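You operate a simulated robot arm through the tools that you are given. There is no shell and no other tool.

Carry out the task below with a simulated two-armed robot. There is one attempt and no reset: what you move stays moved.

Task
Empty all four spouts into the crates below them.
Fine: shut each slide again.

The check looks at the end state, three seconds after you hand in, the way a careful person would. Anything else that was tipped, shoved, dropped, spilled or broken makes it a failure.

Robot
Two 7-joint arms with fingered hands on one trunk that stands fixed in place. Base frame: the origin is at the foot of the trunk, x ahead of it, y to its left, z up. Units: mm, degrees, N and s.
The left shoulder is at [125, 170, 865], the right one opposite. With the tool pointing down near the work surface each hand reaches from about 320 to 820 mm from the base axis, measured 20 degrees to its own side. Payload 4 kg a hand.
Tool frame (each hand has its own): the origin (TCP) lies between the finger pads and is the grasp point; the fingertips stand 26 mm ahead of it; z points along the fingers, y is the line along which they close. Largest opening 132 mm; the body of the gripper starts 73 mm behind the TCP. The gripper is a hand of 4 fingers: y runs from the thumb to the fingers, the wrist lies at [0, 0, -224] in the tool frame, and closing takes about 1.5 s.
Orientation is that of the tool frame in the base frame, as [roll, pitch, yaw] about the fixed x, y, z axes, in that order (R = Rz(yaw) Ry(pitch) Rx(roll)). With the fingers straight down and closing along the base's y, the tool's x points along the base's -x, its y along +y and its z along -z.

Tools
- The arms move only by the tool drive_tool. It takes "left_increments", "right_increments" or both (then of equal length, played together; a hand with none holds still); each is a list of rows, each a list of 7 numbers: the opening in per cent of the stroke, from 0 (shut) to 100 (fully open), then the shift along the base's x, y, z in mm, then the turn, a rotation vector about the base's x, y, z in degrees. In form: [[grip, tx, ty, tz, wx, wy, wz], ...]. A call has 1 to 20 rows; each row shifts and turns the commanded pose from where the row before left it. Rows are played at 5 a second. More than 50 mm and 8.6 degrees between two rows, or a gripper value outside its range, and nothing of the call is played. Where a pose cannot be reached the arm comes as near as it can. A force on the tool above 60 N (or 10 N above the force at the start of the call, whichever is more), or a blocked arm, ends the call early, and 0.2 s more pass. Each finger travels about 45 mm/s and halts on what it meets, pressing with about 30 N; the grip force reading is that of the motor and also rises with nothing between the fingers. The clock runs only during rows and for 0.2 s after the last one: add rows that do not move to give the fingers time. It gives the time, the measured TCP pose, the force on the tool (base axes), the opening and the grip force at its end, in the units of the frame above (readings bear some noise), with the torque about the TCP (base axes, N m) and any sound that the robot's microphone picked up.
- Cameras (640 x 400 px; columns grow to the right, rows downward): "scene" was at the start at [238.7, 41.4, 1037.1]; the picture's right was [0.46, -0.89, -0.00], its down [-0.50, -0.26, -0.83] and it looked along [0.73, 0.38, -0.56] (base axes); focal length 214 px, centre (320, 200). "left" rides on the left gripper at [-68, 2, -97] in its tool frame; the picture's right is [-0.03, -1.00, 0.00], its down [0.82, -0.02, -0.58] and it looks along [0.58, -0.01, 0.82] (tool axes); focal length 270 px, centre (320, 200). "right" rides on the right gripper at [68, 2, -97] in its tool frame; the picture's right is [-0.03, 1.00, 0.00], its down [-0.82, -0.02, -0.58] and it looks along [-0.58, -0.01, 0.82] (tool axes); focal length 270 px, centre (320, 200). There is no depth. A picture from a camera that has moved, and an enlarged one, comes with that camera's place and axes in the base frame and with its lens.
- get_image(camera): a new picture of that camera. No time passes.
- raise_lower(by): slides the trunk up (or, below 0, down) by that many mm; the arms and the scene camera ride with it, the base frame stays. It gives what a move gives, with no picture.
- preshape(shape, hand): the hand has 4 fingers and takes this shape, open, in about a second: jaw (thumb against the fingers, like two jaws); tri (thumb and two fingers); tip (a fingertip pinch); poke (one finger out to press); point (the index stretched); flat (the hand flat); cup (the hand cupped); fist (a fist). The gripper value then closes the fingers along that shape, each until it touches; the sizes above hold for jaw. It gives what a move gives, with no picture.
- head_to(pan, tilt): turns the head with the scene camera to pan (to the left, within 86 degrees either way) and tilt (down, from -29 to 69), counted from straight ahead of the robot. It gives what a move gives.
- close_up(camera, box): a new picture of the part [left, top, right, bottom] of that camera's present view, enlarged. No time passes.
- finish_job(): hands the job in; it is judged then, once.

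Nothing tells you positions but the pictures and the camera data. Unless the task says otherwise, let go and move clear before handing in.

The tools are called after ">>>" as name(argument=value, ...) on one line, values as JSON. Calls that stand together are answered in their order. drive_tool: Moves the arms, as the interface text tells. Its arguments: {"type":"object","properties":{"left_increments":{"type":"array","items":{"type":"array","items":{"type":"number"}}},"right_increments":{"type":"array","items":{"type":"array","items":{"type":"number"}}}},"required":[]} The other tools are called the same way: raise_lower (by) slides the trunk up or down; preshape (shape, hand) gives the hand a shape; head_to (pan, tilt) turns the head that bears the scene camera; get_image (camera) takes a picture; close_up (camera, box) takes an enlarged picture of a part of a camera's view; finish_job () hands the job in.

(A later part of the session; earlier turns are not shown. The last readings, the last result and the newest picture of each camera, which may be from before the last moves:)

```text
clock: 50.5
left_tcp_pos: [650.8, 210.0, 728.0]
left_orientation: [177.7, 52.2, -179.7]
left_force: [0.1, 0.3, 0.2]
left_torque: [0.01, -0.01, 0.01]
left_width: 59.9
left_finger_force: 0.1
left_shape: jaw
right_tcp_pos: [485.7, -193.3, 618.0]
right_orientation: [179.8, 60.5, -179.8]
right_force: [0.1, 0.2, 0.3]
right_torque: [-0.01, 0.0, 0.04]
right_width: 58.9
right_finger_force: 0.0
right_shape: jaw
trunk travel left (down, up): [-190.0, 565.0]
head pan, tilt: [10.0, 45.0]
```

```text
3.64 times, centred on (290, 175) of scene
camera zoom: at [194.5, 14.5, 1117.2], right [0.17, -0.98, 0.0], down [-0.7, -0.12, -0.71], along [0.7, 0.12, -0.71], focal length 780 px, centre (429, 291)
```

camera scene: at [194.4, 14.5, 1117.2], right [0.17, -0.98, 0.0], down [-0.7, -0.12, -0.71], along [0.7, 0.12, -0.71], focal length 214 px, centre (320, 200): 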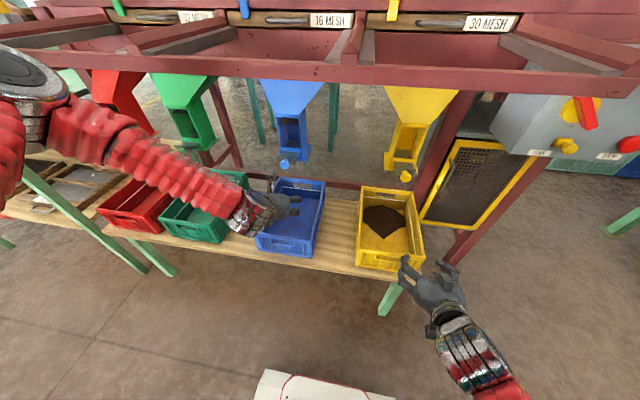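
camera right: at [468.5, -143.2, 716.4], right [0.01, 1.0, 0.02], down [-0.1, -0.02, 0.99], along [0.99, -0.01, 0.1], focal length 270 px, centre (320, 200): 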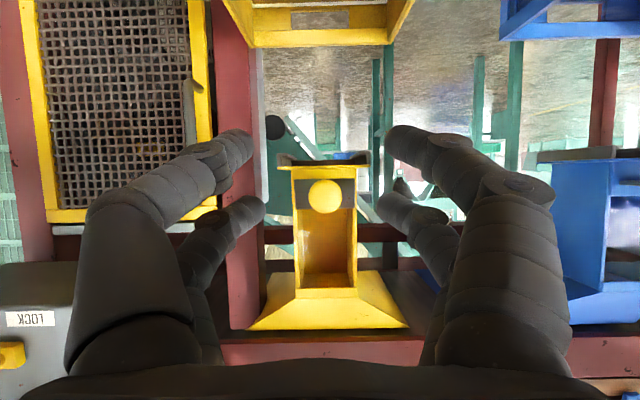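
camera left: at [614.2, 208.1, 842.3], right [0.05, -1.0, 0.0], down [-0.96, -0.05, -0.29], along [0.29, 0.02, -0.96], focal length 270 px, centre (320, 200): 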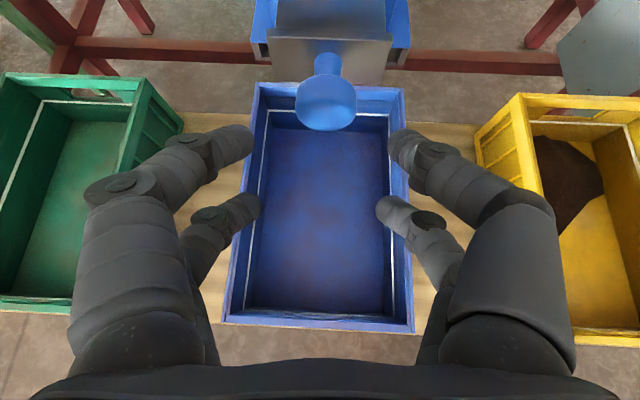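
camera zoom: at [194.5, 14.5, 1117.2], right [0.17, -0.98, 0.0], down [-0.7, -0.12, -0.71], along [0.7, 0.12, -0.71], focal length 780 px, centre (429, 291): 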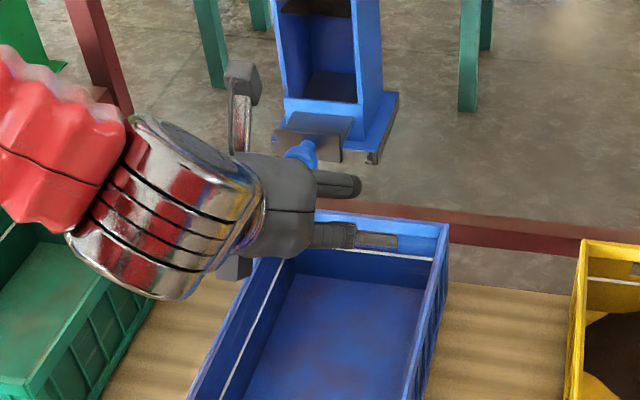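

The knob is centred between the fingers and about 32 mm ahead. I'll move in and close.

>>> drive_tool(left_increments=[[45, 10, 0, 0, 0, 0, 0], [45, 10, 0, 0, 0, 0, 0], [45, 10, 0, 0, 0, 0, 0], [45, 0, 0, 0, 0, 0, 0], [30, 0, 0, 0, 0, 0, 0], [10, 0, 0, 0, 0, 0, 0], [0, 0, 0, 0, 0, 0, 0], [0, 0, 0, 0, 0, 0, 0], [0, 0, 0, 0, 0, 0, 0], [0, 0, 0, 0, 0, 0, 0], [0, 0, 0, 0, 0, 0, 0]])

>>> get_image(camera="left")

>>> close_up(camera="left", box=[240, 60, 400, 200])

```text
clock: 52.9
left_tcp_pos: [679.4, 210.5, 726.3]
left_orientation: [177.9, 52.0, -179.6]
left_force: [-2.0, -4.4, -5.3]
left_torque: [0.01, 0.21, 0.17]
left_width: 3.9
left_finger_force: 30.5
left_shape: jaw
right_tcp_pos: [486.3, -194.1, 618.6]
right_orientation: [179.7, 60.5, -180.0]
right_force: [-0.2, -0.3, -0.2]
right_torque: [0.01, 0.02, 0.05]
right_width: 59.0
right_finger_force: 0.0
right_shape: jaw
trunk travel left (down, up): [-190.0, 565.0]
head pan, tilt: [10.0, 45.0]
```

```text
taken
camera left: at [644.3, 207.9, 841.0], right [0.05, -1.0, 0.0], down [-0.96, -0.05, -0.29], along [0.29, 0.02, -0.96], focal length 270 px, centre (320, 200)
```

left: 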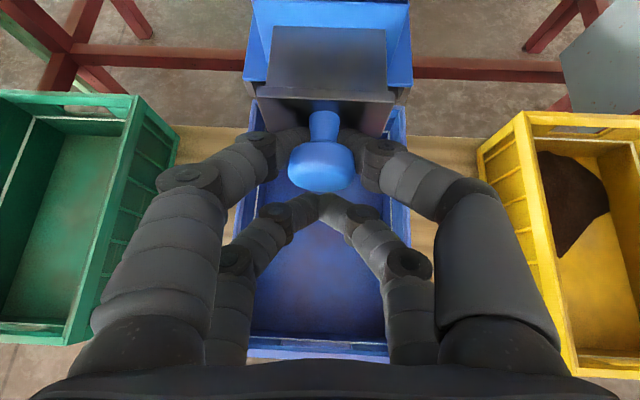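

```text
2.86 times, centred on (320, 130) of left
camera zoom: at [644.3, 207.9, 841.0], right [0.05, -1.0, 0.0], down [-0.96, -0.05, -0.29], along [0.29, 0.02, -0.96], focal length 772 px, centre (320, 400)
```

zoom: 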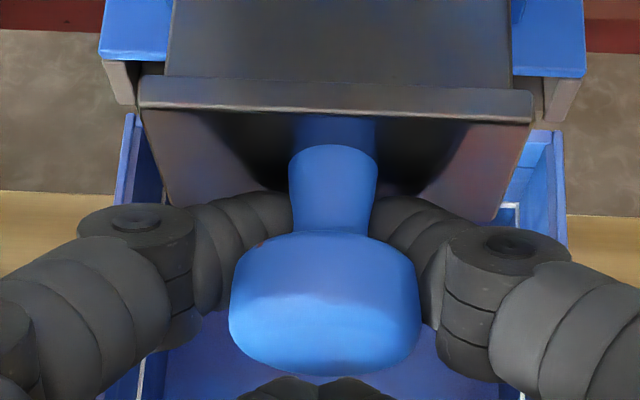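

The fingertips are hooked behind the blue knob around its neck. Now I'll pull.

>>> drive_tool(left_increments=[[0, -5, 0, 0, 0, 0, 0], [0, -5, 0, 0, 0, 0, 0], [0, -5, 0, 0, 0, 0, 0], [0, -5, 0, 0, 0, 0, 0], [0, -5, 0, 0, 0, 0, 0], [0, -5, 0, 0, 0, 0, 0], [0, -5, 0, 0, 0, 0, 0], [0, -5, 0, 0, 0, 0, 0], [0, -5, 0, 0, 0, 0, 0], [0, 0, 0, 0, 0, 0, 0]])

>>> get_image(camera="left")

>>> close_up(camera="scene", box=[240, 100, 340, 260])

```text
clock: 55.1
left_tcp_pos: [634.6, 209.7, 726.8]
left_orientation: [177.8, 52.1, -179.7]
left_force: [0.2, -5.5, -12.5]
left_torque: [0.0, 0.45, 0.17]
left_width: 4.0
left_finger_force: 29.8
left_shape: jaw
right_tcp_pos: [486.0, -194.2, 616.9]
right_orientation: [179.7, 60.5, -179.8]
right_force: [0.0, 0.6, -0.2]
right_torque: [-0.02, 0.01, 0.0]
right_width: 58.9
right_finger_force: 0.1
right_shape: jaw
trunk travel left (down, up): [-190.0, 565.0]
head pan, tilt: [10.0, 45.0]
```

```text
taken
camera left: at [599.6, 208.0, 841.1], right [0.05, -1.0, 0.0], down [-0.96, -0.05, -0.29], along [0.29, 0.02, -0.96], focal length 270 px, centre (320, 200)
```

left: 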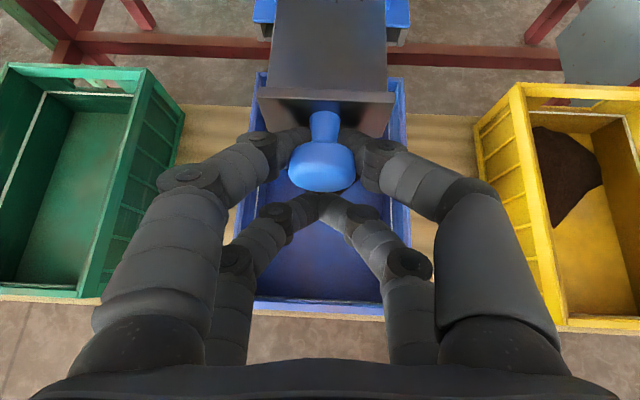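

```text
2.50 times, centred on (290, 180) of scene
camera zoom: at [195.6, 14.4, 1116.9], right [0.17, -0.98, 0.0], down [-0.7, -0.12, -0.71], along [0.69, 0.12, -0.71], focal length 536 px, centre (395, 250)
```

zoom: 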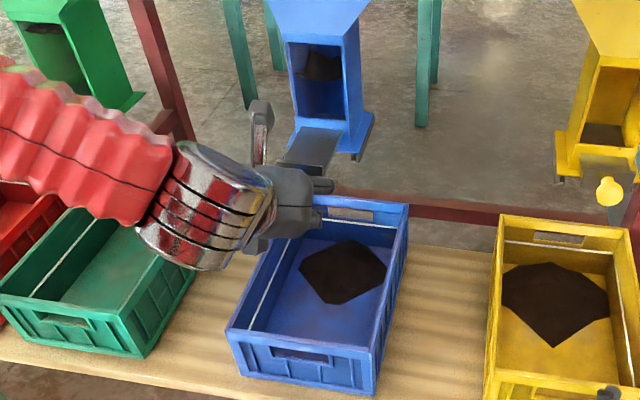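

The blue material is flowing into its crate. I'll pull a bit further and wait for it to empty.

>>> drive_tool(left_increments=[[0, -4, 0, 0, 0, 0, 0], [0, -4, 0, 0, 0, 0, 0], [0, 0, 0, 0, 0, 0, 0], [0, 0, 0, 0, 0, 0, 0], [0, 0, 0, 0, 0, 0, 0], [0, 0, 0, 0, 0, 0, 0], [0, 0, 0, 0, 0, 0, 0], [0, 0, 0, 0, 0, 0, 0]])

>>> close_up(camera="scene", box=[240, 100, 340, 260])

>>> close_up(camera="scene", box=[270, 100, 310, 170])

```text
clock: 56.9
left_tcp_pos: [627.5, 211.9, 727.3]
left_orientation: [177.8, 52.0, -179.7]
left_force: [1.4, -7.1, -14.5]
left_torque: [0.01, 0.48, 0.15]
left_width: 4.0
left_finger_force: 30.0
left_shape: jaw
right_tcp_pos: [485.4, -193.6, 615.9]
right_orientation: [179.6, 60.4, -179.9]
right_force: [0.1, 0.0, 0.1]
right_torque: [-0.01, -0.01, -0.02]
right_width: 58.7
right_finger_force: 0.0
right_shape: jaw
trunk travel left (down, up): [-190.0, 565.0]
head pan, tilt: [10.0, 45.0]
```

```text
2.50 times, centred on (290, 180) of scene
camera zoom: at [195.8, 14.4, 1116.9], right [0.17, -0.98, 0.0], down [-0.7, -0.12, -0.71], along [0.69, 0.12, -0.71], focal length 536 px, centre (395, 250)
```

zoom: 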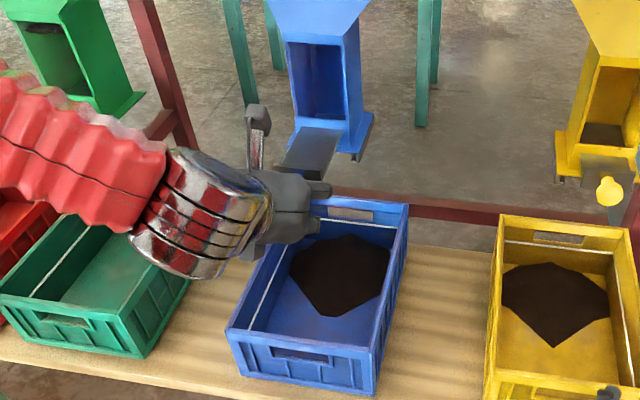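

```text
5.71 times, centred on (290, 135) of scene
camera zoom: at [195.8, 14.4, 1116.9], right [0.17, -0.98, 0.0], down [-0.7, -0.12, -0.71], along [0.69, 0.12, -0.71], focal length 1226 px, centre (491, 571)
```

zoom: 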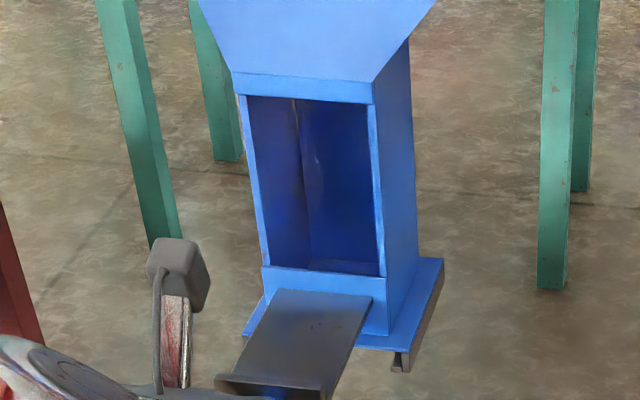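

The blue chute looks empty. I'll wait briefly, then push the slide shut.

>>> drive_tool(left_increments=[[0, 0, 0, 0, 0, 0, 0], [0, 0, 0, 0, 0, 0, 0], [0, 0, 0, 0, 0, 0, 0], [0, 5, 0, 0, 0, 0, 0], [0, 5, 0, 0, 0, 0, 0], [0, 5, 0, 0, 0, 0, 0], [0, 5, 0, 0, 0, 0, 0], [0, 5, 0, 0, 0, 0, 0], [0, 5, 0, 0, 0, 0, 0], [0, 5, 0, 0, 0, 0, 0], [0, 5, 0, 0, 0, 0, 0], [0, 5, 0, 0, 0, 0, 0], [0, 5, 0, 0, 0, 0, 0], [0, 3, 0, 0, 0, 0, 0], [0, 2, 0, 0, 0, 0, 0], [0, 2, 0, 0, 0, 0, 0], [0, 2, 0, 0, 0, 0, 0], [0, 2, 0, 0, 0, 0, 0], [0, 0, 0, 0, 0, 0, 0]])

>>> get_image(camera="left")

>>> close_up(camera="scene", box=[260, 100, 320, 180])

```text
clock: 60.9
left_tcp_pos: [683.2, 211.2, 727.0]
left_orientation: [177.9, 51.9, -179.7]
left_force: [-37.2, -0.7, -10.1]
left_torque: [-0.1, 0.27, 0.42]
left_width: 5.0
left_finger_force: 29.9
left_shape: jaw
right_tcp_pos: [484.0, -193.0, 618.7]
right_orientation: [179.8, 60.7, -179.8]
right_force: [0.5, 0.7, -0.9]
right_torque: [-0.02, 0.02, 0.01]
right_width: 58.9
right_finger_force: 0.0
right_shape: jaw
trunk travel left (down, up): [-190.0, 565.0]
head pan, tilt: [10.0, 45.0]
```

```text
taken
camera left: at [648.6, 208.0, 841.1], right [0.05, -1.0, 0.0], down [-0.96, -0.05, -0.29], along [0.29, 0.02, -0.96], focal length 270 px, centre (320, 200)
```

left: 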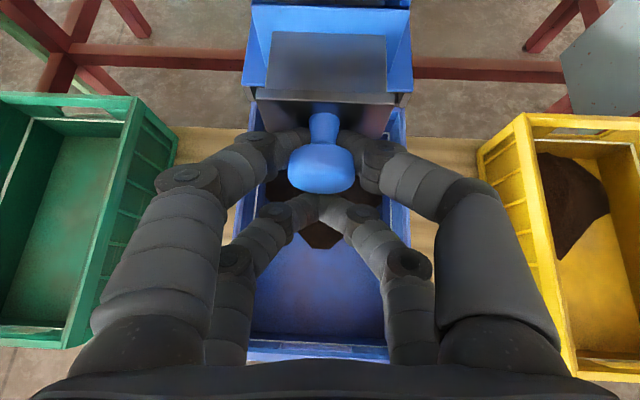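

```text
5.00 times, centred on (290, 140) of scene
camera zoom: at [192.2, 14.8, 1117.5], right [0.17, -0.98, 0.0], down [-0.7, -0.12, -0.71], along [0.7, 0.12, -0.71], focal length 1072 px, centre (470, 500)
```

zoom: 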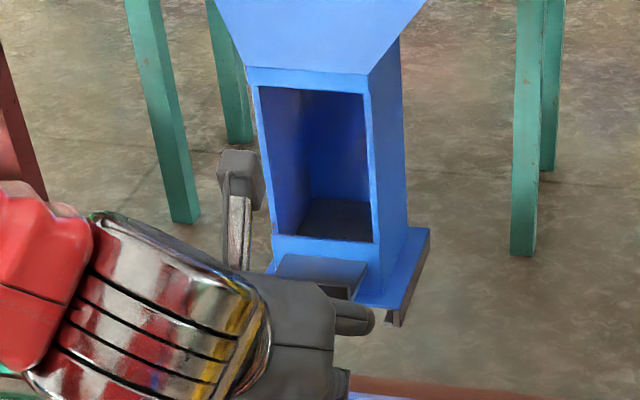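

The blue slide is home, with 37 N against the stop. I'll open the fingers and back out.

>>> drive_tool(left_increments=[[20, 0, 0, 0, 0, 0, 0], [45, 0, 0, 0, 0, 0, 0], [45, 0, 0, 0, 0, 0, 0], [45, 0, 0, 0, 0, 0, 0], [45, 0, 0, 0, 0, 0, 0], [45, 0, 0, 0, 0, 0, 0], [45, -5, 0, 0, 0, 0, 0], [45, -15, 0, 0, 0, 0, 0], [45, -25, 0, 0, 0, 0, 0], [45, -25, 0, 0, 0, 0, 0], [45, 0, 0, 0, 0, 0, 0]])

>>> get_image(camera="left")

>>> get_image(camera="scene")

```text
clock: 63.3
left_tcp_pos: [617.7, 210.3, 729.0]
left_orientation: [177.8, 52.3, -179.7]
left_force: [0.7, 0.5, -0.2]
left_torque: [0.04, 0.0, -0.03]
left_width: 58.9
left_finger_force: 0.1
left_shape: jaw
right_tcp_pos: [485.1, -193.3, 617.8]
right_orientation: [179.6, 60.6, -179.9]
right_force: [-1.0, -0.1, -0.6]
right_torque: [-0.01, -0.03, 0.0]
right_width: 58.8
right_finger_force: 0.0
right_shape: jaw
trunk travel left (down, up): [-190.0, 565.0]
head pan, tilt: [10.0, 45.0]
```

```text
taken
camera left: at [582.1, 208.0, 842.8], right [0.05, -1.0, 0.0], down [-0.95, -0.05, -0.29], along [0.29, 0.02, -0.96], focal length 270 px, centre (320, 200)
```

left: 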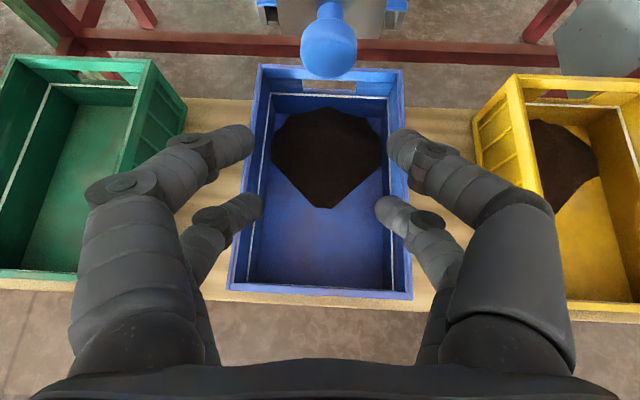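

```text
taken
camera scene: at [194.4, 14.5, 1117.2], right [0.17, -0.98, 0.0], down [-0.7, -0.12, -0.71], along [0.7, 0.12, -0.71], focal length 214 px, centre (320, 200)
```

scene: 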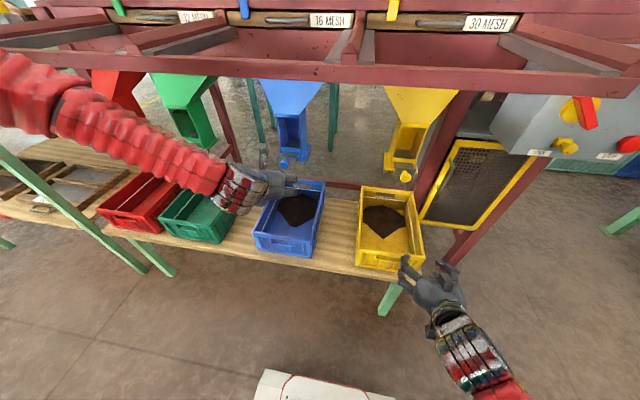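

Blue is done. I'll move the left hand along to the green spout and turn the head to follow.

>>> drive_tool(left_increments=[[45, -3, 44, 0, 0, 0, 0], [45, -3, 44, 0, 0, 0, 0], [45, -3, 44, 0, 0, 0, 0], [45, -3, 44, 0, 0, 0, 0], [45, -3, 44, 0, 0, 0, 0], [45, -3, 44, 0, 0, 0, 0], [45, -3, 44, 0, 0, 0, 0], [45, -3, 44, 0, 0, 0, 0], [45, 0, 0, 0, 0, 0, 0]])

>>> head_to(pan=40, tilt=40)

>>> get_image(camera="left")

>>> get_image(camera="scene")

```text
clock: 65.3
left_tcp_pos: [594.2, 562.9, 729.6]
left_orientation: [177.9, 52.3, -179.6]
left_force: [-0.4, 0.7, 0.5]
left_torque: [0.03, 0.03, -0.01]
left_width: 59.3
left_finger_force: 0.1
left_shape: jaw
right_tcp_pos: [484.0, -193.3, 618.3]
right_orientation: [179.8, 60.4, -179.8]
right_force: [0.1, 0.2, 0.3]
right_torque: [0.01, -0.03, 0.0]
right_width: 58.9
right_finger_force: 0.1
right_shape: jaw
trunk travel left (down, up): [-190.0, 565.0]
head pan, tilt: [10.0, 45.0]
```

```text
clock: 66.2
left_tcp_pos: [594.2, 562.0, 729.5]
left_orientation: [177.8, 52.2, -179.8]
left_force: [1.2, -0.2, 0.2]
left_torque: [-0.01, -0.01, 0.01]
left_width: 59.2
left_finger_force: 0.1
left_shape: jaw
right_tcp_pos: [485.0, -193.7, 618.0]
right_orientation: [179.7, 60.5, -179.7]
right_force: [0.1, -0.3, -1.3]
right_torque: [-0.01, 0.0, -0.01]
right_width: 59.1
right_finger_force: 0.1
right_shape: jaw
trunk travel left (down, up): [-190.0, 565.0]
head pan, tilt: [40.0, 40.0]
```

```text
taken
camera left: at [558.2, 560.4, 843.3], right [0.05, -1.0, 0.0], down [-0.96, -0.05, -0.29], along [0.29, 0.02, -0.96], focal length 270 px, centre (320, 200)
```

left: 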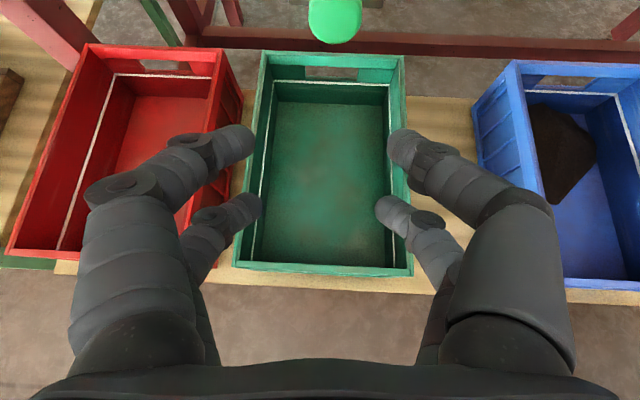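

```text
taken
camera scene: at [179.3, 55.0, 1124.5], right [0.64, -0.77, 0.0], down [-0.49, -0.41, -0.77], along [0.59, 0.49, -0.64], focal length 214 px, centre (320, 200)
```

scene: 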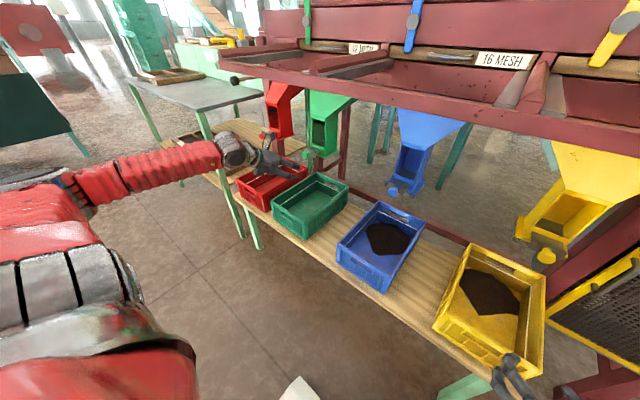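

The green knob is nearly dead ahead at about y 560. I'll move closer and refine.

>>> drive_tool(left_increments=[[45, 20, 0, 0, 0, 0, 0], [45, 20, 0, 0, 0, 0, 0], [45, 15, 0, -1, 0, 0, 0], [45, 0, 0, 0, 0, 0, 0]])

>>> get_image(camera="left")

>>> close_up(camera="scene", box=[230, 80, 370, 220])

```text
clock: 67.2
left_tcp_pos: [649.0, 562.7, 727.0]
left_orientation: [177.7, 52.3, -179.7]
left_force: [0.1, -0.8, -0.4]
left_torque: [-0.01, 0.03, 0.0]
left_width: 59.2
left_finger_force: 0.1
left_shape: jaw
right_tcp_pos: [484.1, -193.2, 618.8]
right_orientation: [179.7, 60.5, -179.7]
right_force: [-0.3, -0.4, 0.4]
right_torque: [0.01, -0.01, -0.03]
right_width: 59.0
right_finger_force: 0.1
right_shape: jaw
trunk travel left (down, up): [-190.0, 565.0]
head pan, tilt: [40.0, 40.0]
```

```text
taken
camera left: at [613.0, 560.4, 841.7], right [0.05, -1.0, 0.0], down [-0.96, -0.05, -0.29], along [0.29, 0.02, -0.96], focal length 270 px, centre (320, 200)
```

left: 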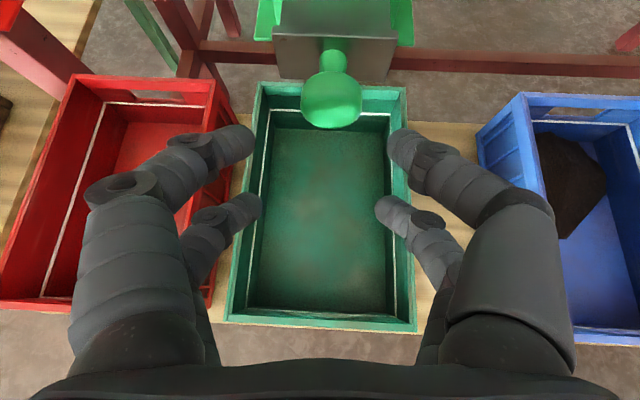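

```text
2.86 times, centred on (300, 150) of scene
camera zoom: at [179.2, 55.1, 1124.5], right [0.64, -0.77, 0.0], down [-0.49, -0.41, -0.77], along [0.59, 0.49, -0.64], focal length 613 px, centre (377, 343)
```

zoom: 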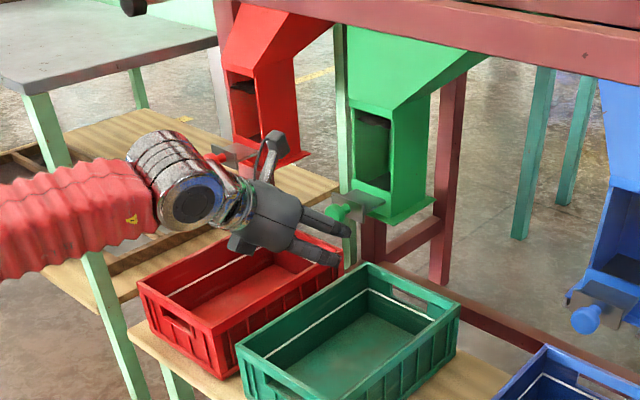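

This matches the view I had of blue before its grip, apart from a 3 mm sideways offset. I'll correct that, move in and close.

>>> drive_tool(left_increments=[[45, 10, -1.6, 0, 0, 0, 0], [45, 10, -1.6, 0, 0, 0, 0], [45, 10, 0, 0, 0, 0, 0], [45, 0, 0, 0, 0, 0, 0], [30, 0, 0, 0, 0, 0, 0], [10, 0, 0, 0, 0, 0, 0], [0, 0, 0, 0, 0, 0, 0], [0, 0, 0, 0, 0, 0, 0], [0, 0, 0, 0, 0, 0, 0], [0, 0, 0, 0, 0, 0, 0], [0, 0, 0, 0, 0, 0, 0]])

>>> get_image(camera="left")

>>> close_up(camera="left", box=[240, 60, 400, 200])

```text
clock: 69.6
left_tcp_pos: [679.0, 560.0, 725.6]
left_orientation: [177.7, 52.1, -179.7]
left_force: [0.4, -2.9, -4.9]
left_torque: [0.07, 0.15, 0.14]
left_width: 3.5
left_finger_force: 30.0
left_shape: jaw
right_tcp_pos: [484.9, -193.9, 616.7]
right_orientation: [179.7, 60.5, -179.8]
right_force: [-0.2, -0.3, -0.9]
right_torque: [-0.01, 0.02, 0.06]
right_width: 58.9
right_finger_force: 0.0
right_shape: jaw
trunk travel left (down, up): [-190.0, 565.0]
head pan, tilt: [40.0, 40.0]
```

```text
taken
camera left: at [643.7, 557.1, 840.0], right [0.05, -1.0, 0.0], down [-0.96, -0.05, -0.29], along [0.29, 0.02, -0.96], focal length 270 px, centre (320, 200)
```

left: 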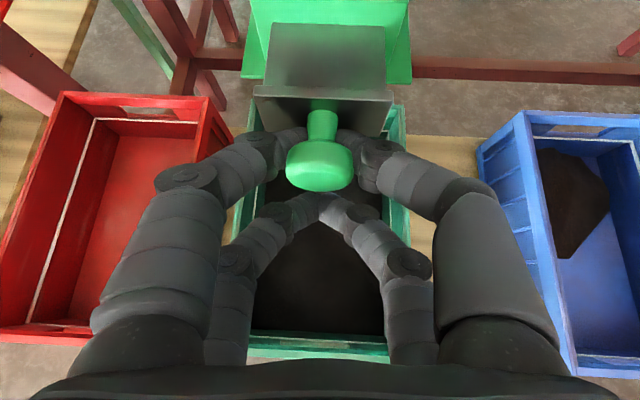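

```text
2.86 times, centred on (320, 130) of left
camera zoom: at [643.7, 557.1, 840.0], right [0.05, -1.0, 0.0], down [-0.96, -0.05, -0.29], along [0.29, 0.02, -0.96], focal length 772 px, centre (320, 400)
```

zoom: 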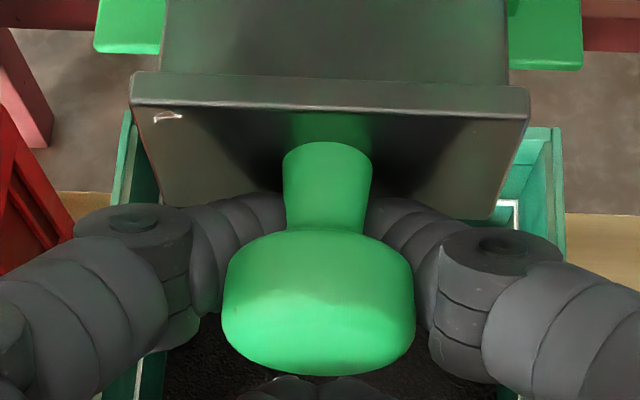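

The green crate now looks dark inside. I'll check from the scene camera whether it is material or shadow.

>>> close_up(camera="scene", box=[230, 80, 370, 250])

>>> close_up(camera="left", box=[220, 100, 430, 370])

```text
2.35 times, centred on (300, 165) of scene
camera zoom: at [179.9, 55.1, 1124.3], right [0.64, -0.77, 0.0], down [-0.49, -0.41, -0.77], along [0.59, 0.49, -0.64], focal length 505 px, centre (367, 282)
```

zoom: 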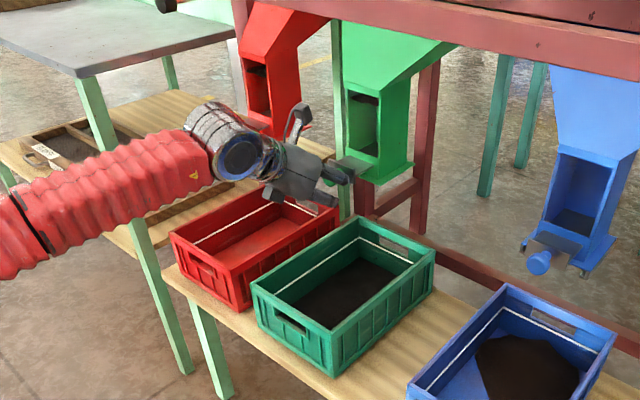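

```text
1.48 times, centred on (325, 235) of left
camera zoom: at [643.7, 557.1, 840.0], right [0.05, -1.0, 0.0], down [-0.96, -0.05, -0.29], along [0.29, 0.02, -0.96], focal length 400 px, centre (313, 148)
```

zoom: 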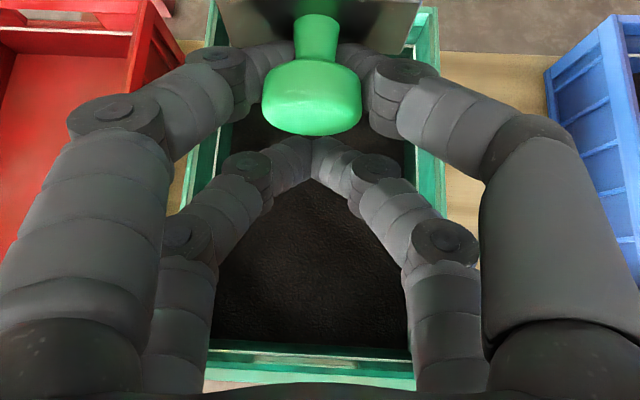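

Material is already in the green crate, so closing on the knob must have cracked the slide open. I'll hold still for a second and see whether it is still flowing.

>>> drive_tool(left_increments=[[0, 0, 0, 0, 0, 0, 0], [0, 0, 0, 0, 0, 0, 0], [0, 0, 0, 0, 0, 0, 0], [0, 0, 0, 0, 0, 0, 0]])

>>> close_up(camera="scene", box=[280, 90, 360, 240])

>>> close_up(camera="left", box=[220, 0, 430, 370])

```text
clock: 70.6
left_tcp_pos: [680.3, 559.1, 726.1]
left_orientation: [177.8, 52.2, -179.6]
left_force: [0.2, -5.1, -8.4]
left_torque: [0.08, 0.27, 0.15]
left_width: 3.3
left_finger_force: 30.0
left_shape: jaw
right_tcp_pos: [485.2, -193.5, 617.3]
right_orientation: [179.8, 60.5, -179.9]
right_force: [-0.5, 0.2, 0.9]
right_torque: [0.07, 0.01, 0.01]
right_width: 58.7
right_finger_force: 0.1
right_shape: jaw
trunk travel left (down, up): [-190.0, 565.0]
head pan, tilt: [40.0, 40.0]
```

```text
2.67 times, centred on (320, 165) of scene
camera zoom: at [180.2, 55.3, 1124.3], right [0.64, -0.77, 0.0], down [-0.49, -0.41, -0.77], along [0.59, 0.49, -0.64], focal length 572 px, centre (320, 293)
```

zoom: 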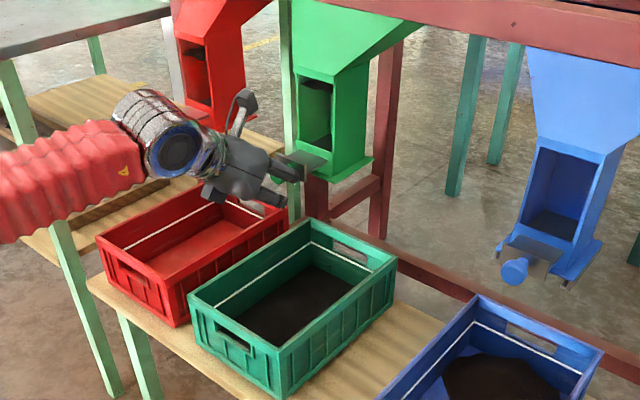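

```text
1.08 times, centred on (325, 185) of left (not enlarged: the box is as wide or as high as the picture)
camera zoom: at [644.0, 557.3, 840.1], right [0.05, -1.0, 0.0], down [-0.96, -0.05, -0.29], along [0.29, 0.02, -0.96], focal length 292 px, centre (315, 216)
```

zoom: 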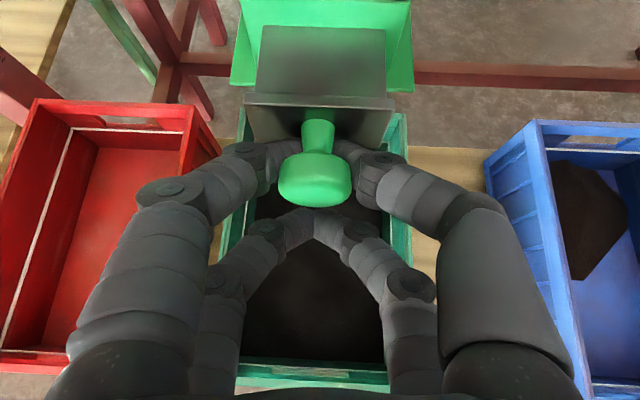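

>>> drive_tool(left_increments=[[0, 0, 0, 0, 0, 0, 0], [0, 0, 0, 0, 0, 0, 0], [0, 0, 0, 0, 0, 0, 0], [0, 0, 0, 0, 0, 0, 0], [0, 0, 0, 0, 0, 0, 0]])

>>> close_up(camera="scene", box=[280, 90, 360, 240])

>>> close_up(camera="scene", box=[300, 105, 340, 160])

```text
clock: 71.8
left_tcp_pos: [678.8, 560.0, 727.1]
left_orientation: [177.8, 52.1, -179.8]
left_force: [-0.3, -5.2, -10.8]
left_torque: [0.13, 0.33, 0.14]
left_width: 3.4
left_finger_force: 29.8
left_shape: jaw
right_tcp_pos: [485.2, -193.3, 617.2]
right_orientation: [179.9, 60.6, -179.8]
right_force: [-0.3, 0.7, -0.4]
right_torque: [0.02, -0.02, 0.0]
right_width: 58.7
right_finger_force: 0.1
right_shape: jaw
trunk travel left (down, up): [-190.0, 565.0]
head pan, tilt: [40.0, 40.0]
```

```text
2.67 times, centred on (320, 165) of scene
camera zoom: at [180.4, 55.3, 1124.3], right [0.64, -0.77, 0.0], down [-0.49, -0.41, -0.77], along [0.59, 0.49, -0.64], focal length 572 px, centre (320, 293)
```

zoom: 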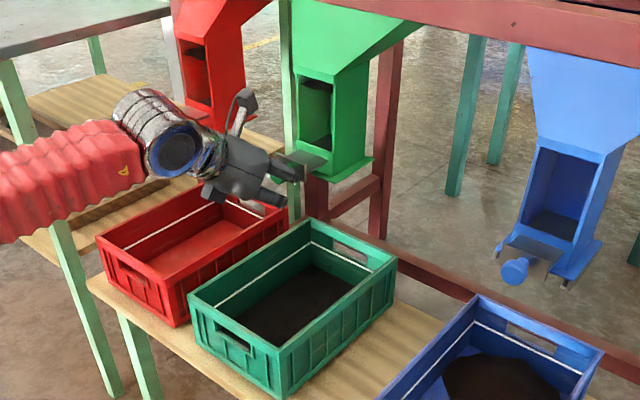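

```text
7.27 times, centred on (320, 132) of scene
camera zoom: at [180.4, 55.3, 1124.3], right [0.64, -0.77, 0.0], down [-0.49, -0.41, -0.77], along [0.59, 0.49, -0.64], focal length 1560 px, centre (320, 691)
```

zoom: 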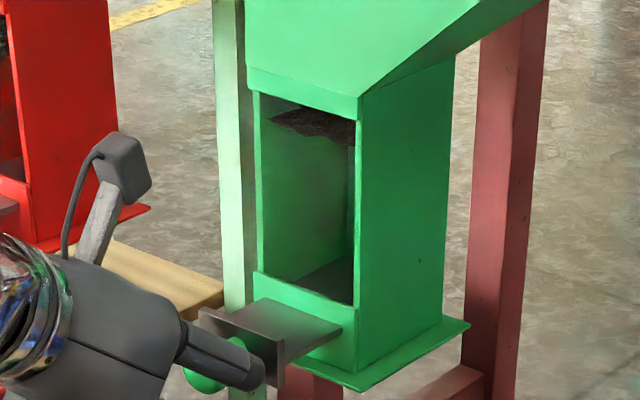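

>>> close_up(camera="scene", box=[265, 165, 355, 245])

>>> close_up(camera="left", box=[240, 180, 400, 340])

>>> close_up(camera="left", box=[230, 0, 410, 120])

```text
5.00 times, centred on (310, 205) of scene
camera zoom: at [180.4, 55.3, 1124.3], right [0.64, -0.77, 0.0], down [-0.49, -0.41, -0.77], along [0.59, 0.49, -0.64], focal length 1072 px, centre (370, 175)
```

zoom: 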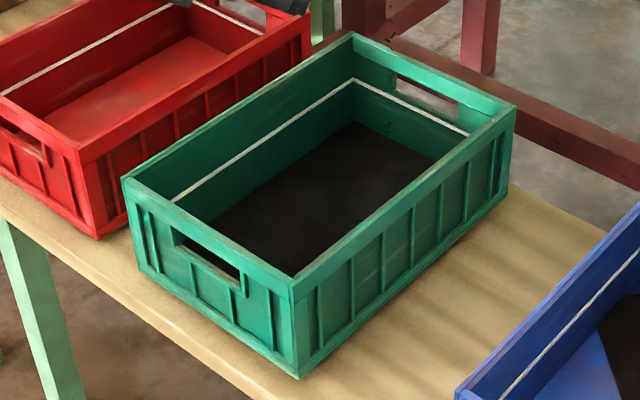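

```text
2.50 times, centred on (320, 260) of left
camera zoom: at [644.1, 557.4, 840.2], right [0.05, -1.0, 0.0], down [-0.96, -0.05, -0.29], along [0.29, 0.02, -0.96], focal length 676 px, centre (320, 50)
```

zoom: 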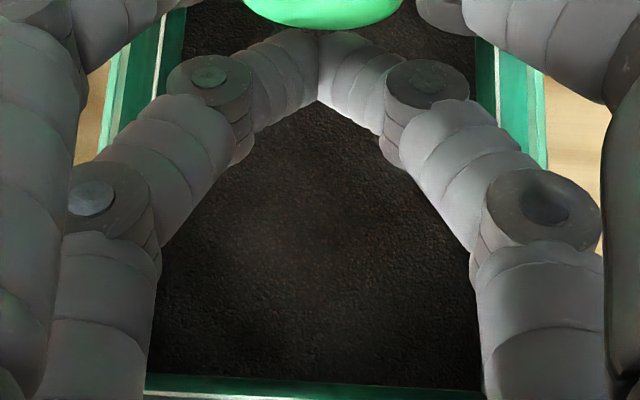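

```text
3.33 times, centred on (320, 60) of left
camera zoom: at [644.1, 557.4, 840.2], right [0.05, -1.0, 0.0], down [-0.96, -0.05, -0.29], along [0.29, 0.02, -0.96], focal length 901 px, centre (320, 667)
```

zoom: 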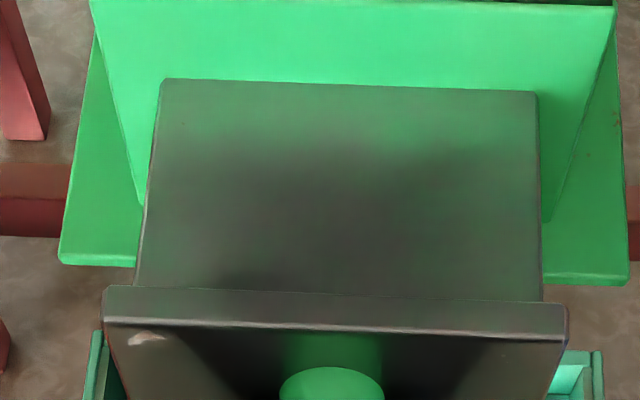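

>>> drive_tool(left_increments=[[0, 0, 0, 0, 0, 0, 0], [0, 0, 0, 0, 0, 0, 0], [0, 0, 0, 0, 0, 0, 0], [0, 0, 0, 0, 0, 0, 0], [0, 0, 0, 0, 0, 0, 0], [0, 0, 0, 0, 0, 0, 0]])

>>> close_up(camera="scene", box=[265, 165, 355, 245])

>>> close_up(camera="scene", box=[300, 105, 340, 160])

```text
clock: 73.2
left_tcp_pos: [679.0, 559.7, 727.1]
left_orientation: [177.8, 52.1, -179.7]
left_force: [0.0, -5.9, -10.7]
left_torque: [0.13, 0.32, 0.13]
left_width: 3.5
left_finger_force: 29.6
left_shape: jaw
right_tcp_pos: [484.2, -194.1, 618.2]
right_orientation: [179.9, 60.5, -179.8]
right_force: [0.7, -0.5, -0.2]
right_torque: [0.01, 0.01, 0.01]
right_width: 58.6
right_finger_force: 0.1
right_shape: jaw
trunk travel left (down, up): [-190.0, 565.0]
head pan, tilt: [40.0, 40.0]
```

```text
5.00 times, centred on (310, 205) of scene
camera zoom: at [180.5, 55.3, 1124.3], right [0.64, -0.77, 0.0], down [-0.49, -0.41, -0.77], along [0.59, 0.49, -0.64], focal length 1072 px, centre (370, 175)
```

zoom: 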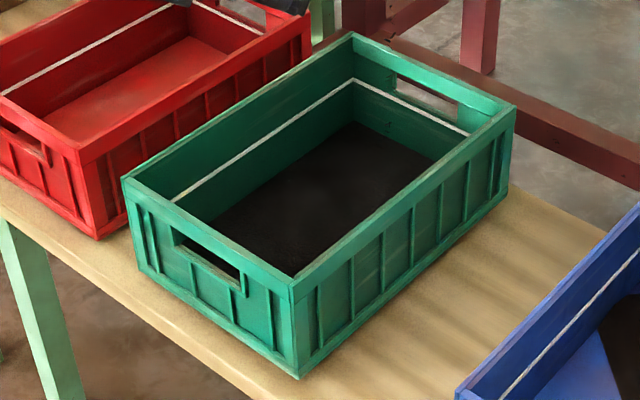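

```text
7.27 times, centred on (320, 132) of scene
camera zoom: at [180.5, 55.3, 1124.3], right [0.64, -0.77, 0.0], down [-0.49, -0.41, -0.77], along [0.59, 0.49, -0.64], focal length 1560 px, centre (320, 691)
```

zoom: 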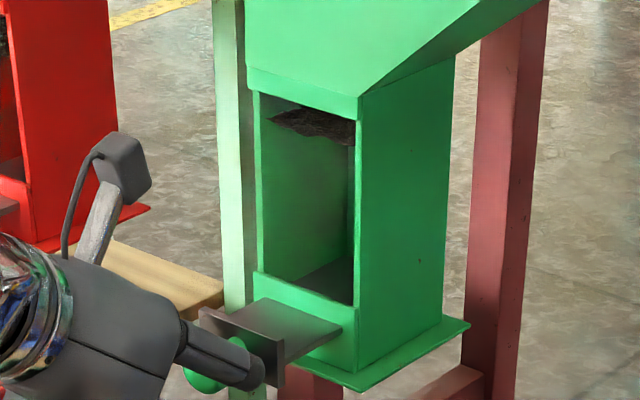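

Nothing is flowing now and the slide appears to be home, with material still showing in the green chute. I'll open it in small steps and watch the crate level.

>>> drive_tool(left_increments=[[0, -4, 0, 0, 0, 0, 0], [0, -4, 0, 0, 0, 0, 0], [0, -4, 0, 0, 0, 0, 0]])

>>> close_up(camera="scene", box=[265, 100, 355, 245])

>>> close_up(camera="scene", box=[300, 105, 340, 160])

>>> get_image(camera="left")

```text
clock: 74.0
left_tcp_pos: [666.8, 559.5, 727.7]
left_orientation: [177.9, 52.1, -179.7]
left_force: [-1.0, -4.9, -11.5]
left_torque: [0.11, 0.33, 0.13]
left_width: 3.5
left_finger_force: 29.9
left_shape: jaw
right_tcp_pos: [485.7, -192.3, 616.8]
right_orientation: [179.9, 60.5, -179.8]
right_force: [0.1, -0.3, -0.4]
right_torque: [-0.01, 0.01, 0.01]
right_width: 58.9
right_finger_force: 0.1
right_shape: jaw
trunk travel left (down, up): [-190.0, 565.0]
head pan, tilt: [40.0, 40.0]
```

```text
2.76 times, centred on (310, 172) of scene
camera zoom: at [180.4, 55.4, 1124.3], right [0.64, -0.77, 0.0], down [-0.49, -0.41, -0.77], along [0.59, 0.49, -0.64], focal length 592 px, centre (348, 276)
```

zoom: 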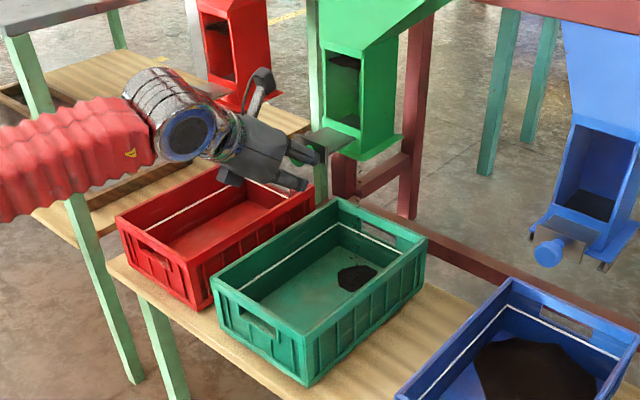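

```text
7.27 times, centred on (320, 132) of scene
camera zoom: at [180.4, 55.4, 1124.3], right [0.64, -0.77, 0.0], down [-0.49, -0.41, -0.77], along [0.59, 0.49, -0.64], focal length 1560 px, centre (320, 691)
```

zoom: 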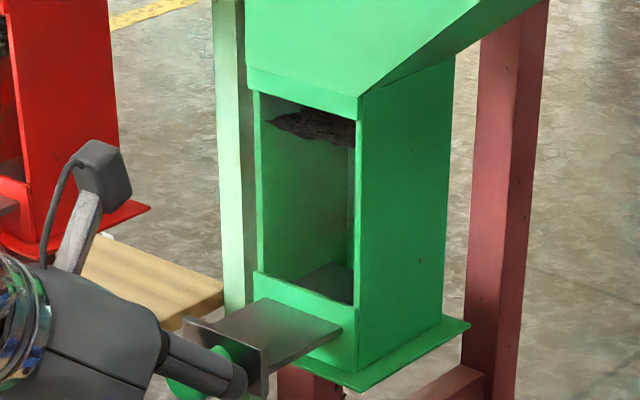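

```text
taken
camera left: at [631.6, 557.4, 840.2], right [0.05, -1.0, 0.0], down [-0.96, -0.05, -0.29], along [0.29, 0.02, -0.96], focal length 270 px, centre (320, 200)
```

left: 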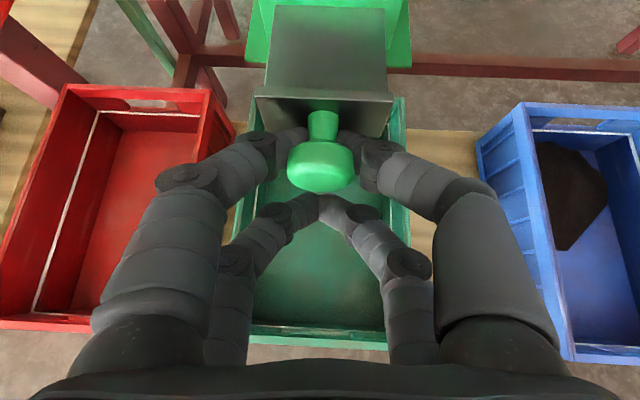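

The dark floor was just a trace of dust. Now a proper heap is starting in the green crate, so I'll carry on opening.

>>> drive_tool(left_increments=[[0, -5, 0, 0, 0, 0, 0], [0, -5, 0, 0, 0, 0, 0], [0, -5, 0, 0, 0, 0, 0], [0, -5, 0, 0, 0, 0, 0], [0, -5, 0, 0, 0, 0, 0], [0, -5, 0, 0, 0, 0, 0], [0, -4, 0, 0, 0, 0, 0], [0, -4, 0, 0, 0, 0, 0], [0, 0, 0, 0, 0, 0, 0], [0, 0, 0, 0, 0, 0, 0], [0, 0, 0, 0, 0, 0, 0]])

>>> close_up(camera="scene", box=[265, 100, 355, 245])

>>> close_up(camera="scene", box=[300, 105, 340, 160])

```text
clock: 76.4
left_tcp_pos: [628.8, 559.0, 725.4]
left_orientation: [177.8, 52.1, -179.7]
left_force: [-0.8, -3.9, -11.2]
left_torque: [0.1, 0.35, 0.2]
left_width: 3.6
left_finger_force: 29.7
left_shape: jaw
right_tcp_pos: [485.7, -193.5, 618.8]
right_orientation: [179.8, 60.5, -179.8]
right_force: [-0.4, -0.4, 0.5]
right_torque: [-0.01, -0.03, 0.01]
right_width: 58.8
right_finger_force: 0.1
right_shape: jaw
trunk travel left (down, up): [-190.0, 565.0]
head pan, tilt: [40.0, 40.0]
```

```text
2.76 times, centred on (310, 172) of scene
camera zoom: at [180.4, 55.6, 1124.3], right [0.64, -0.77, 0.0], down [-0.49, -0.41, -0.77], along [0.59, 0.49, -0.64], focal length 592 px, centre (348, 276)
```

zoom: 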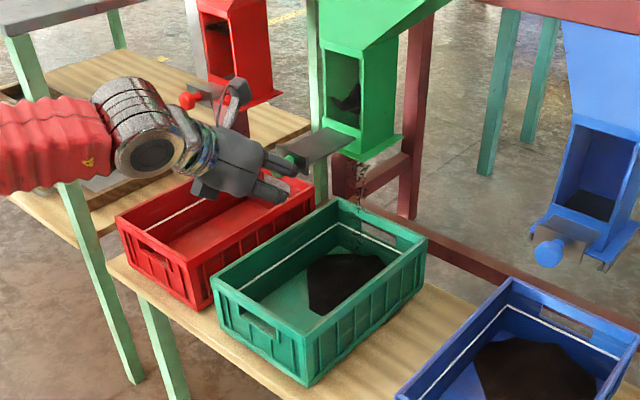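

```text
7.27 times, centred on (320, 132) of scene
camera zoom: at [180.4, 55.6, 1124.3], right [0.64, -0.77, 0.0], down [-0.49, -0.41, -0.77], along [0.59, 0.49, -0.64], focal length 1560 px, centre (320, 691)
```

zoom: 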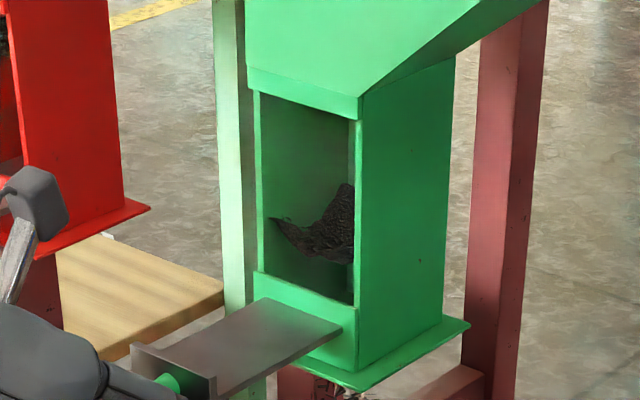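

Flow is visible under the green spout and the level is falling. I'll wait for it to finish.

>>> drive_tool(left_increments=[[0, 0, 0, 0, 0, 0, 0], [0, 0, 0, 0, 0, 0, 0], [0, 0, 0, 0, 0, 0, 0], [0, 0, 0, 0, 0, 0, 0], [0, 0, 0, 0, 0, 0, 0], [0, 0, 0, 0, 0, 0, 0], [0, 0, 0, 0, 0, 0, 0], [0, 0, 0, 0, 0, 0, 0], [0, 0, 0, 0, 0, 0, 0], [0, 0, 0, 0, 0, 0, 0]])

>>> close_up(camera="scene", box=[265, 100, 355, 245])

>>> close_up(camera="scene", box=[300, 105, 340, 160])

```text
clock: 78.6
left_tcp_pos: [628.1, 558.6, 726.9]
left_orientation: [177.8, 52.2, -179.7]
left_force: [0.0, -4.0, -12.5]
left_torque: [0.07, 0.38, 0.2]
left_width: 3.3
left_finger_force: 29.8
left_shape: jaw
right_tcp_pos: [485.3, -192.5, 616.3]
right_orientation: [179.7, 60.6, -179.8]
right_force: [-0.2, 0.1, -0.4]
right_torque: [0.02, -0.01, -0.01]
right_width: 58.9
right_finger_force: 0.0
right_shape: jaw
trunk travel left (down, up): [-190.0, 565.0]
head pan, tilt: [40.0, 40.0]
```

```text
2.76 times, centred on (310, 172) of scene
camera zoom: at [180.4, 55.6, 1124.3], right [0.64, -0.77, 0.0], down [-0.49, -0.41, -0.76], along [0.59, 0.49, -0.64], focal length 592 px, centre (348, 276)
```

zoom: 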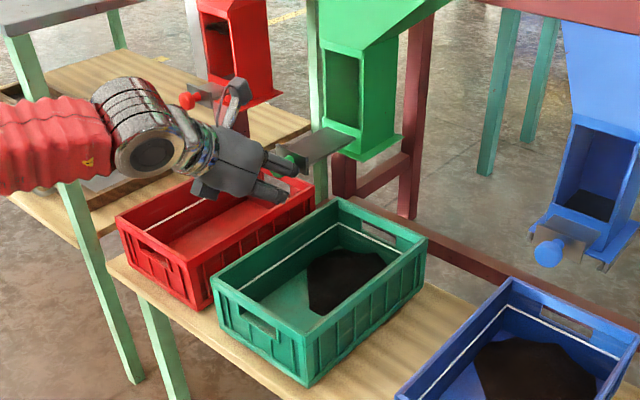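

```text
7.27 times, centred on (320, 132) of scene
camera zoom: at [180.4, 55.6, 1124.3], right [0.64, -0.77, 0.0], down [-0.49, -0.41, -0.76], along [0.59, 0.49, -0.64], focal length 1560 px, centre (320, 691)
```

zoom: 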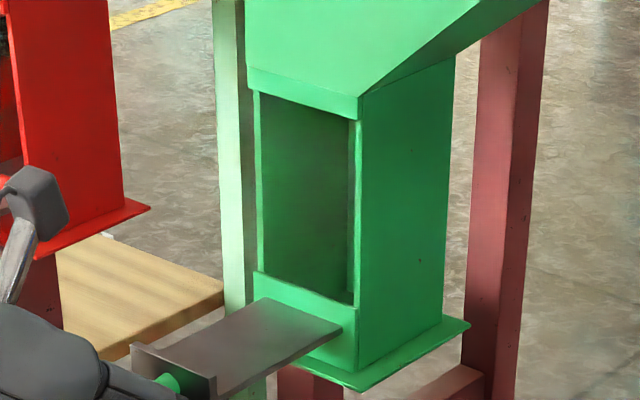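

The green chute is empty, so I'll push its slide shut.

>>> drive_tool(left_increments=[[0, 5, 0, 0, 0, 0, 0], [0, 5, 0, 0, 0, 0, 0], [0, 5, 0, 0, 0, 0, 0], [0, 5, 0, 0, 0, 0, 0], [0, 5, 0, 0, 0, 0, 0], [0, 5, 0, 0, 0, 0, 0], [0, 5, 0, 0, 0, 0, 0], [0, 5, 0, 0, 0, 0, 0], [0, 5, 0, 0, 0, 0, 0], [0, 5, 0, 0, 0, 0, 0], [0, 3, 0, 0, 0, 0, 0], [0, 2, 0, 0, 0, 0, 0], [0, 2, 0, 0, 0, 0, 0], [0, 2, 0, 0, 0, 0, 0], [0, 2, 0, 0, 0, 0, 0], [0, 0, 0, 0, 0, 0, 0]])

>>> get_image(camera="left")

>>> close_up(camera="scene", box=[300, 105, 340, 160])

```text
clock: 82.0
left_tcp_pos: [684.1, 561.6, 726.3]
left_orientation: [177.8, 51.6, -179.7]
left_force: [-50.6, -7.5, -10.6]
left_torque: [0.02, 0.14, 0.23]
left_width: 6.0
left_finger_force: 30.2
left_shape: jaw
right_tcp_pos: [483.1, -193.4, 618.3]
right_orientation: [179.8, 60.7, -179.7]
right_force: [0.5, 0.2, 0.0]
right_torque: [0.0, 0.02, -0.02]
right_width: 59.0
right_finger_force: 0.0
right_shape: jaw
trunk travel left (down, up): [-190.0, 565.0]
head pan, tilt: [40.0, 40.0]
```

```text
taken
camera left: at [650.5, 558.0, 839.8], right [0.05, -1.0, -0.01], down [-0.96, -0.05, -0.28], along [0.28, 0.02, -0.96], focal length 270 px, centre (320, 200)
```

left: 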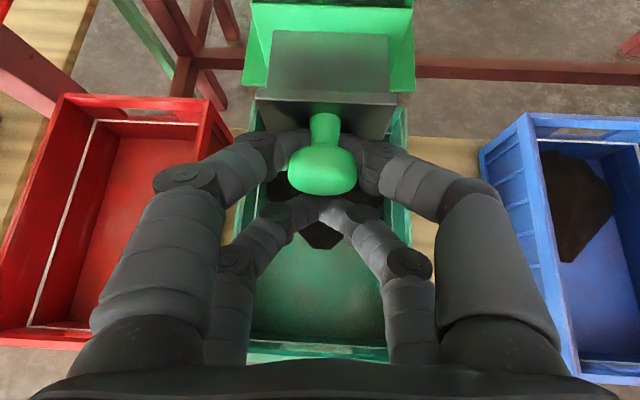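

```text
7.27 times, centred on (320, 132) of scene
camera zoom: at [175.8, 55.3, 1125.1], right [0.64, -0.77, 0.0], down [-0.49, -0.41, -0.77], along [0.59, 0.49, -0.64], focal length 1560 px, centre (320, 691)
```

zoom: 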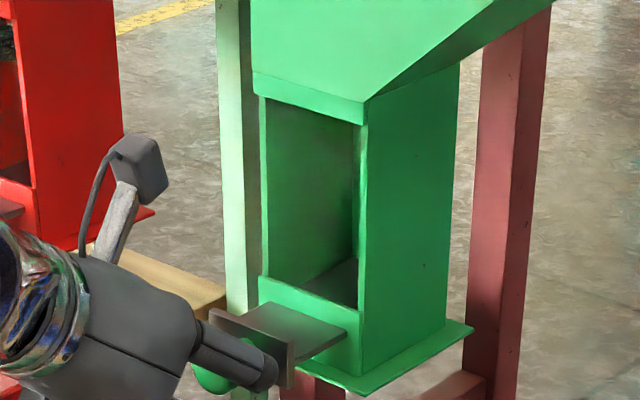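

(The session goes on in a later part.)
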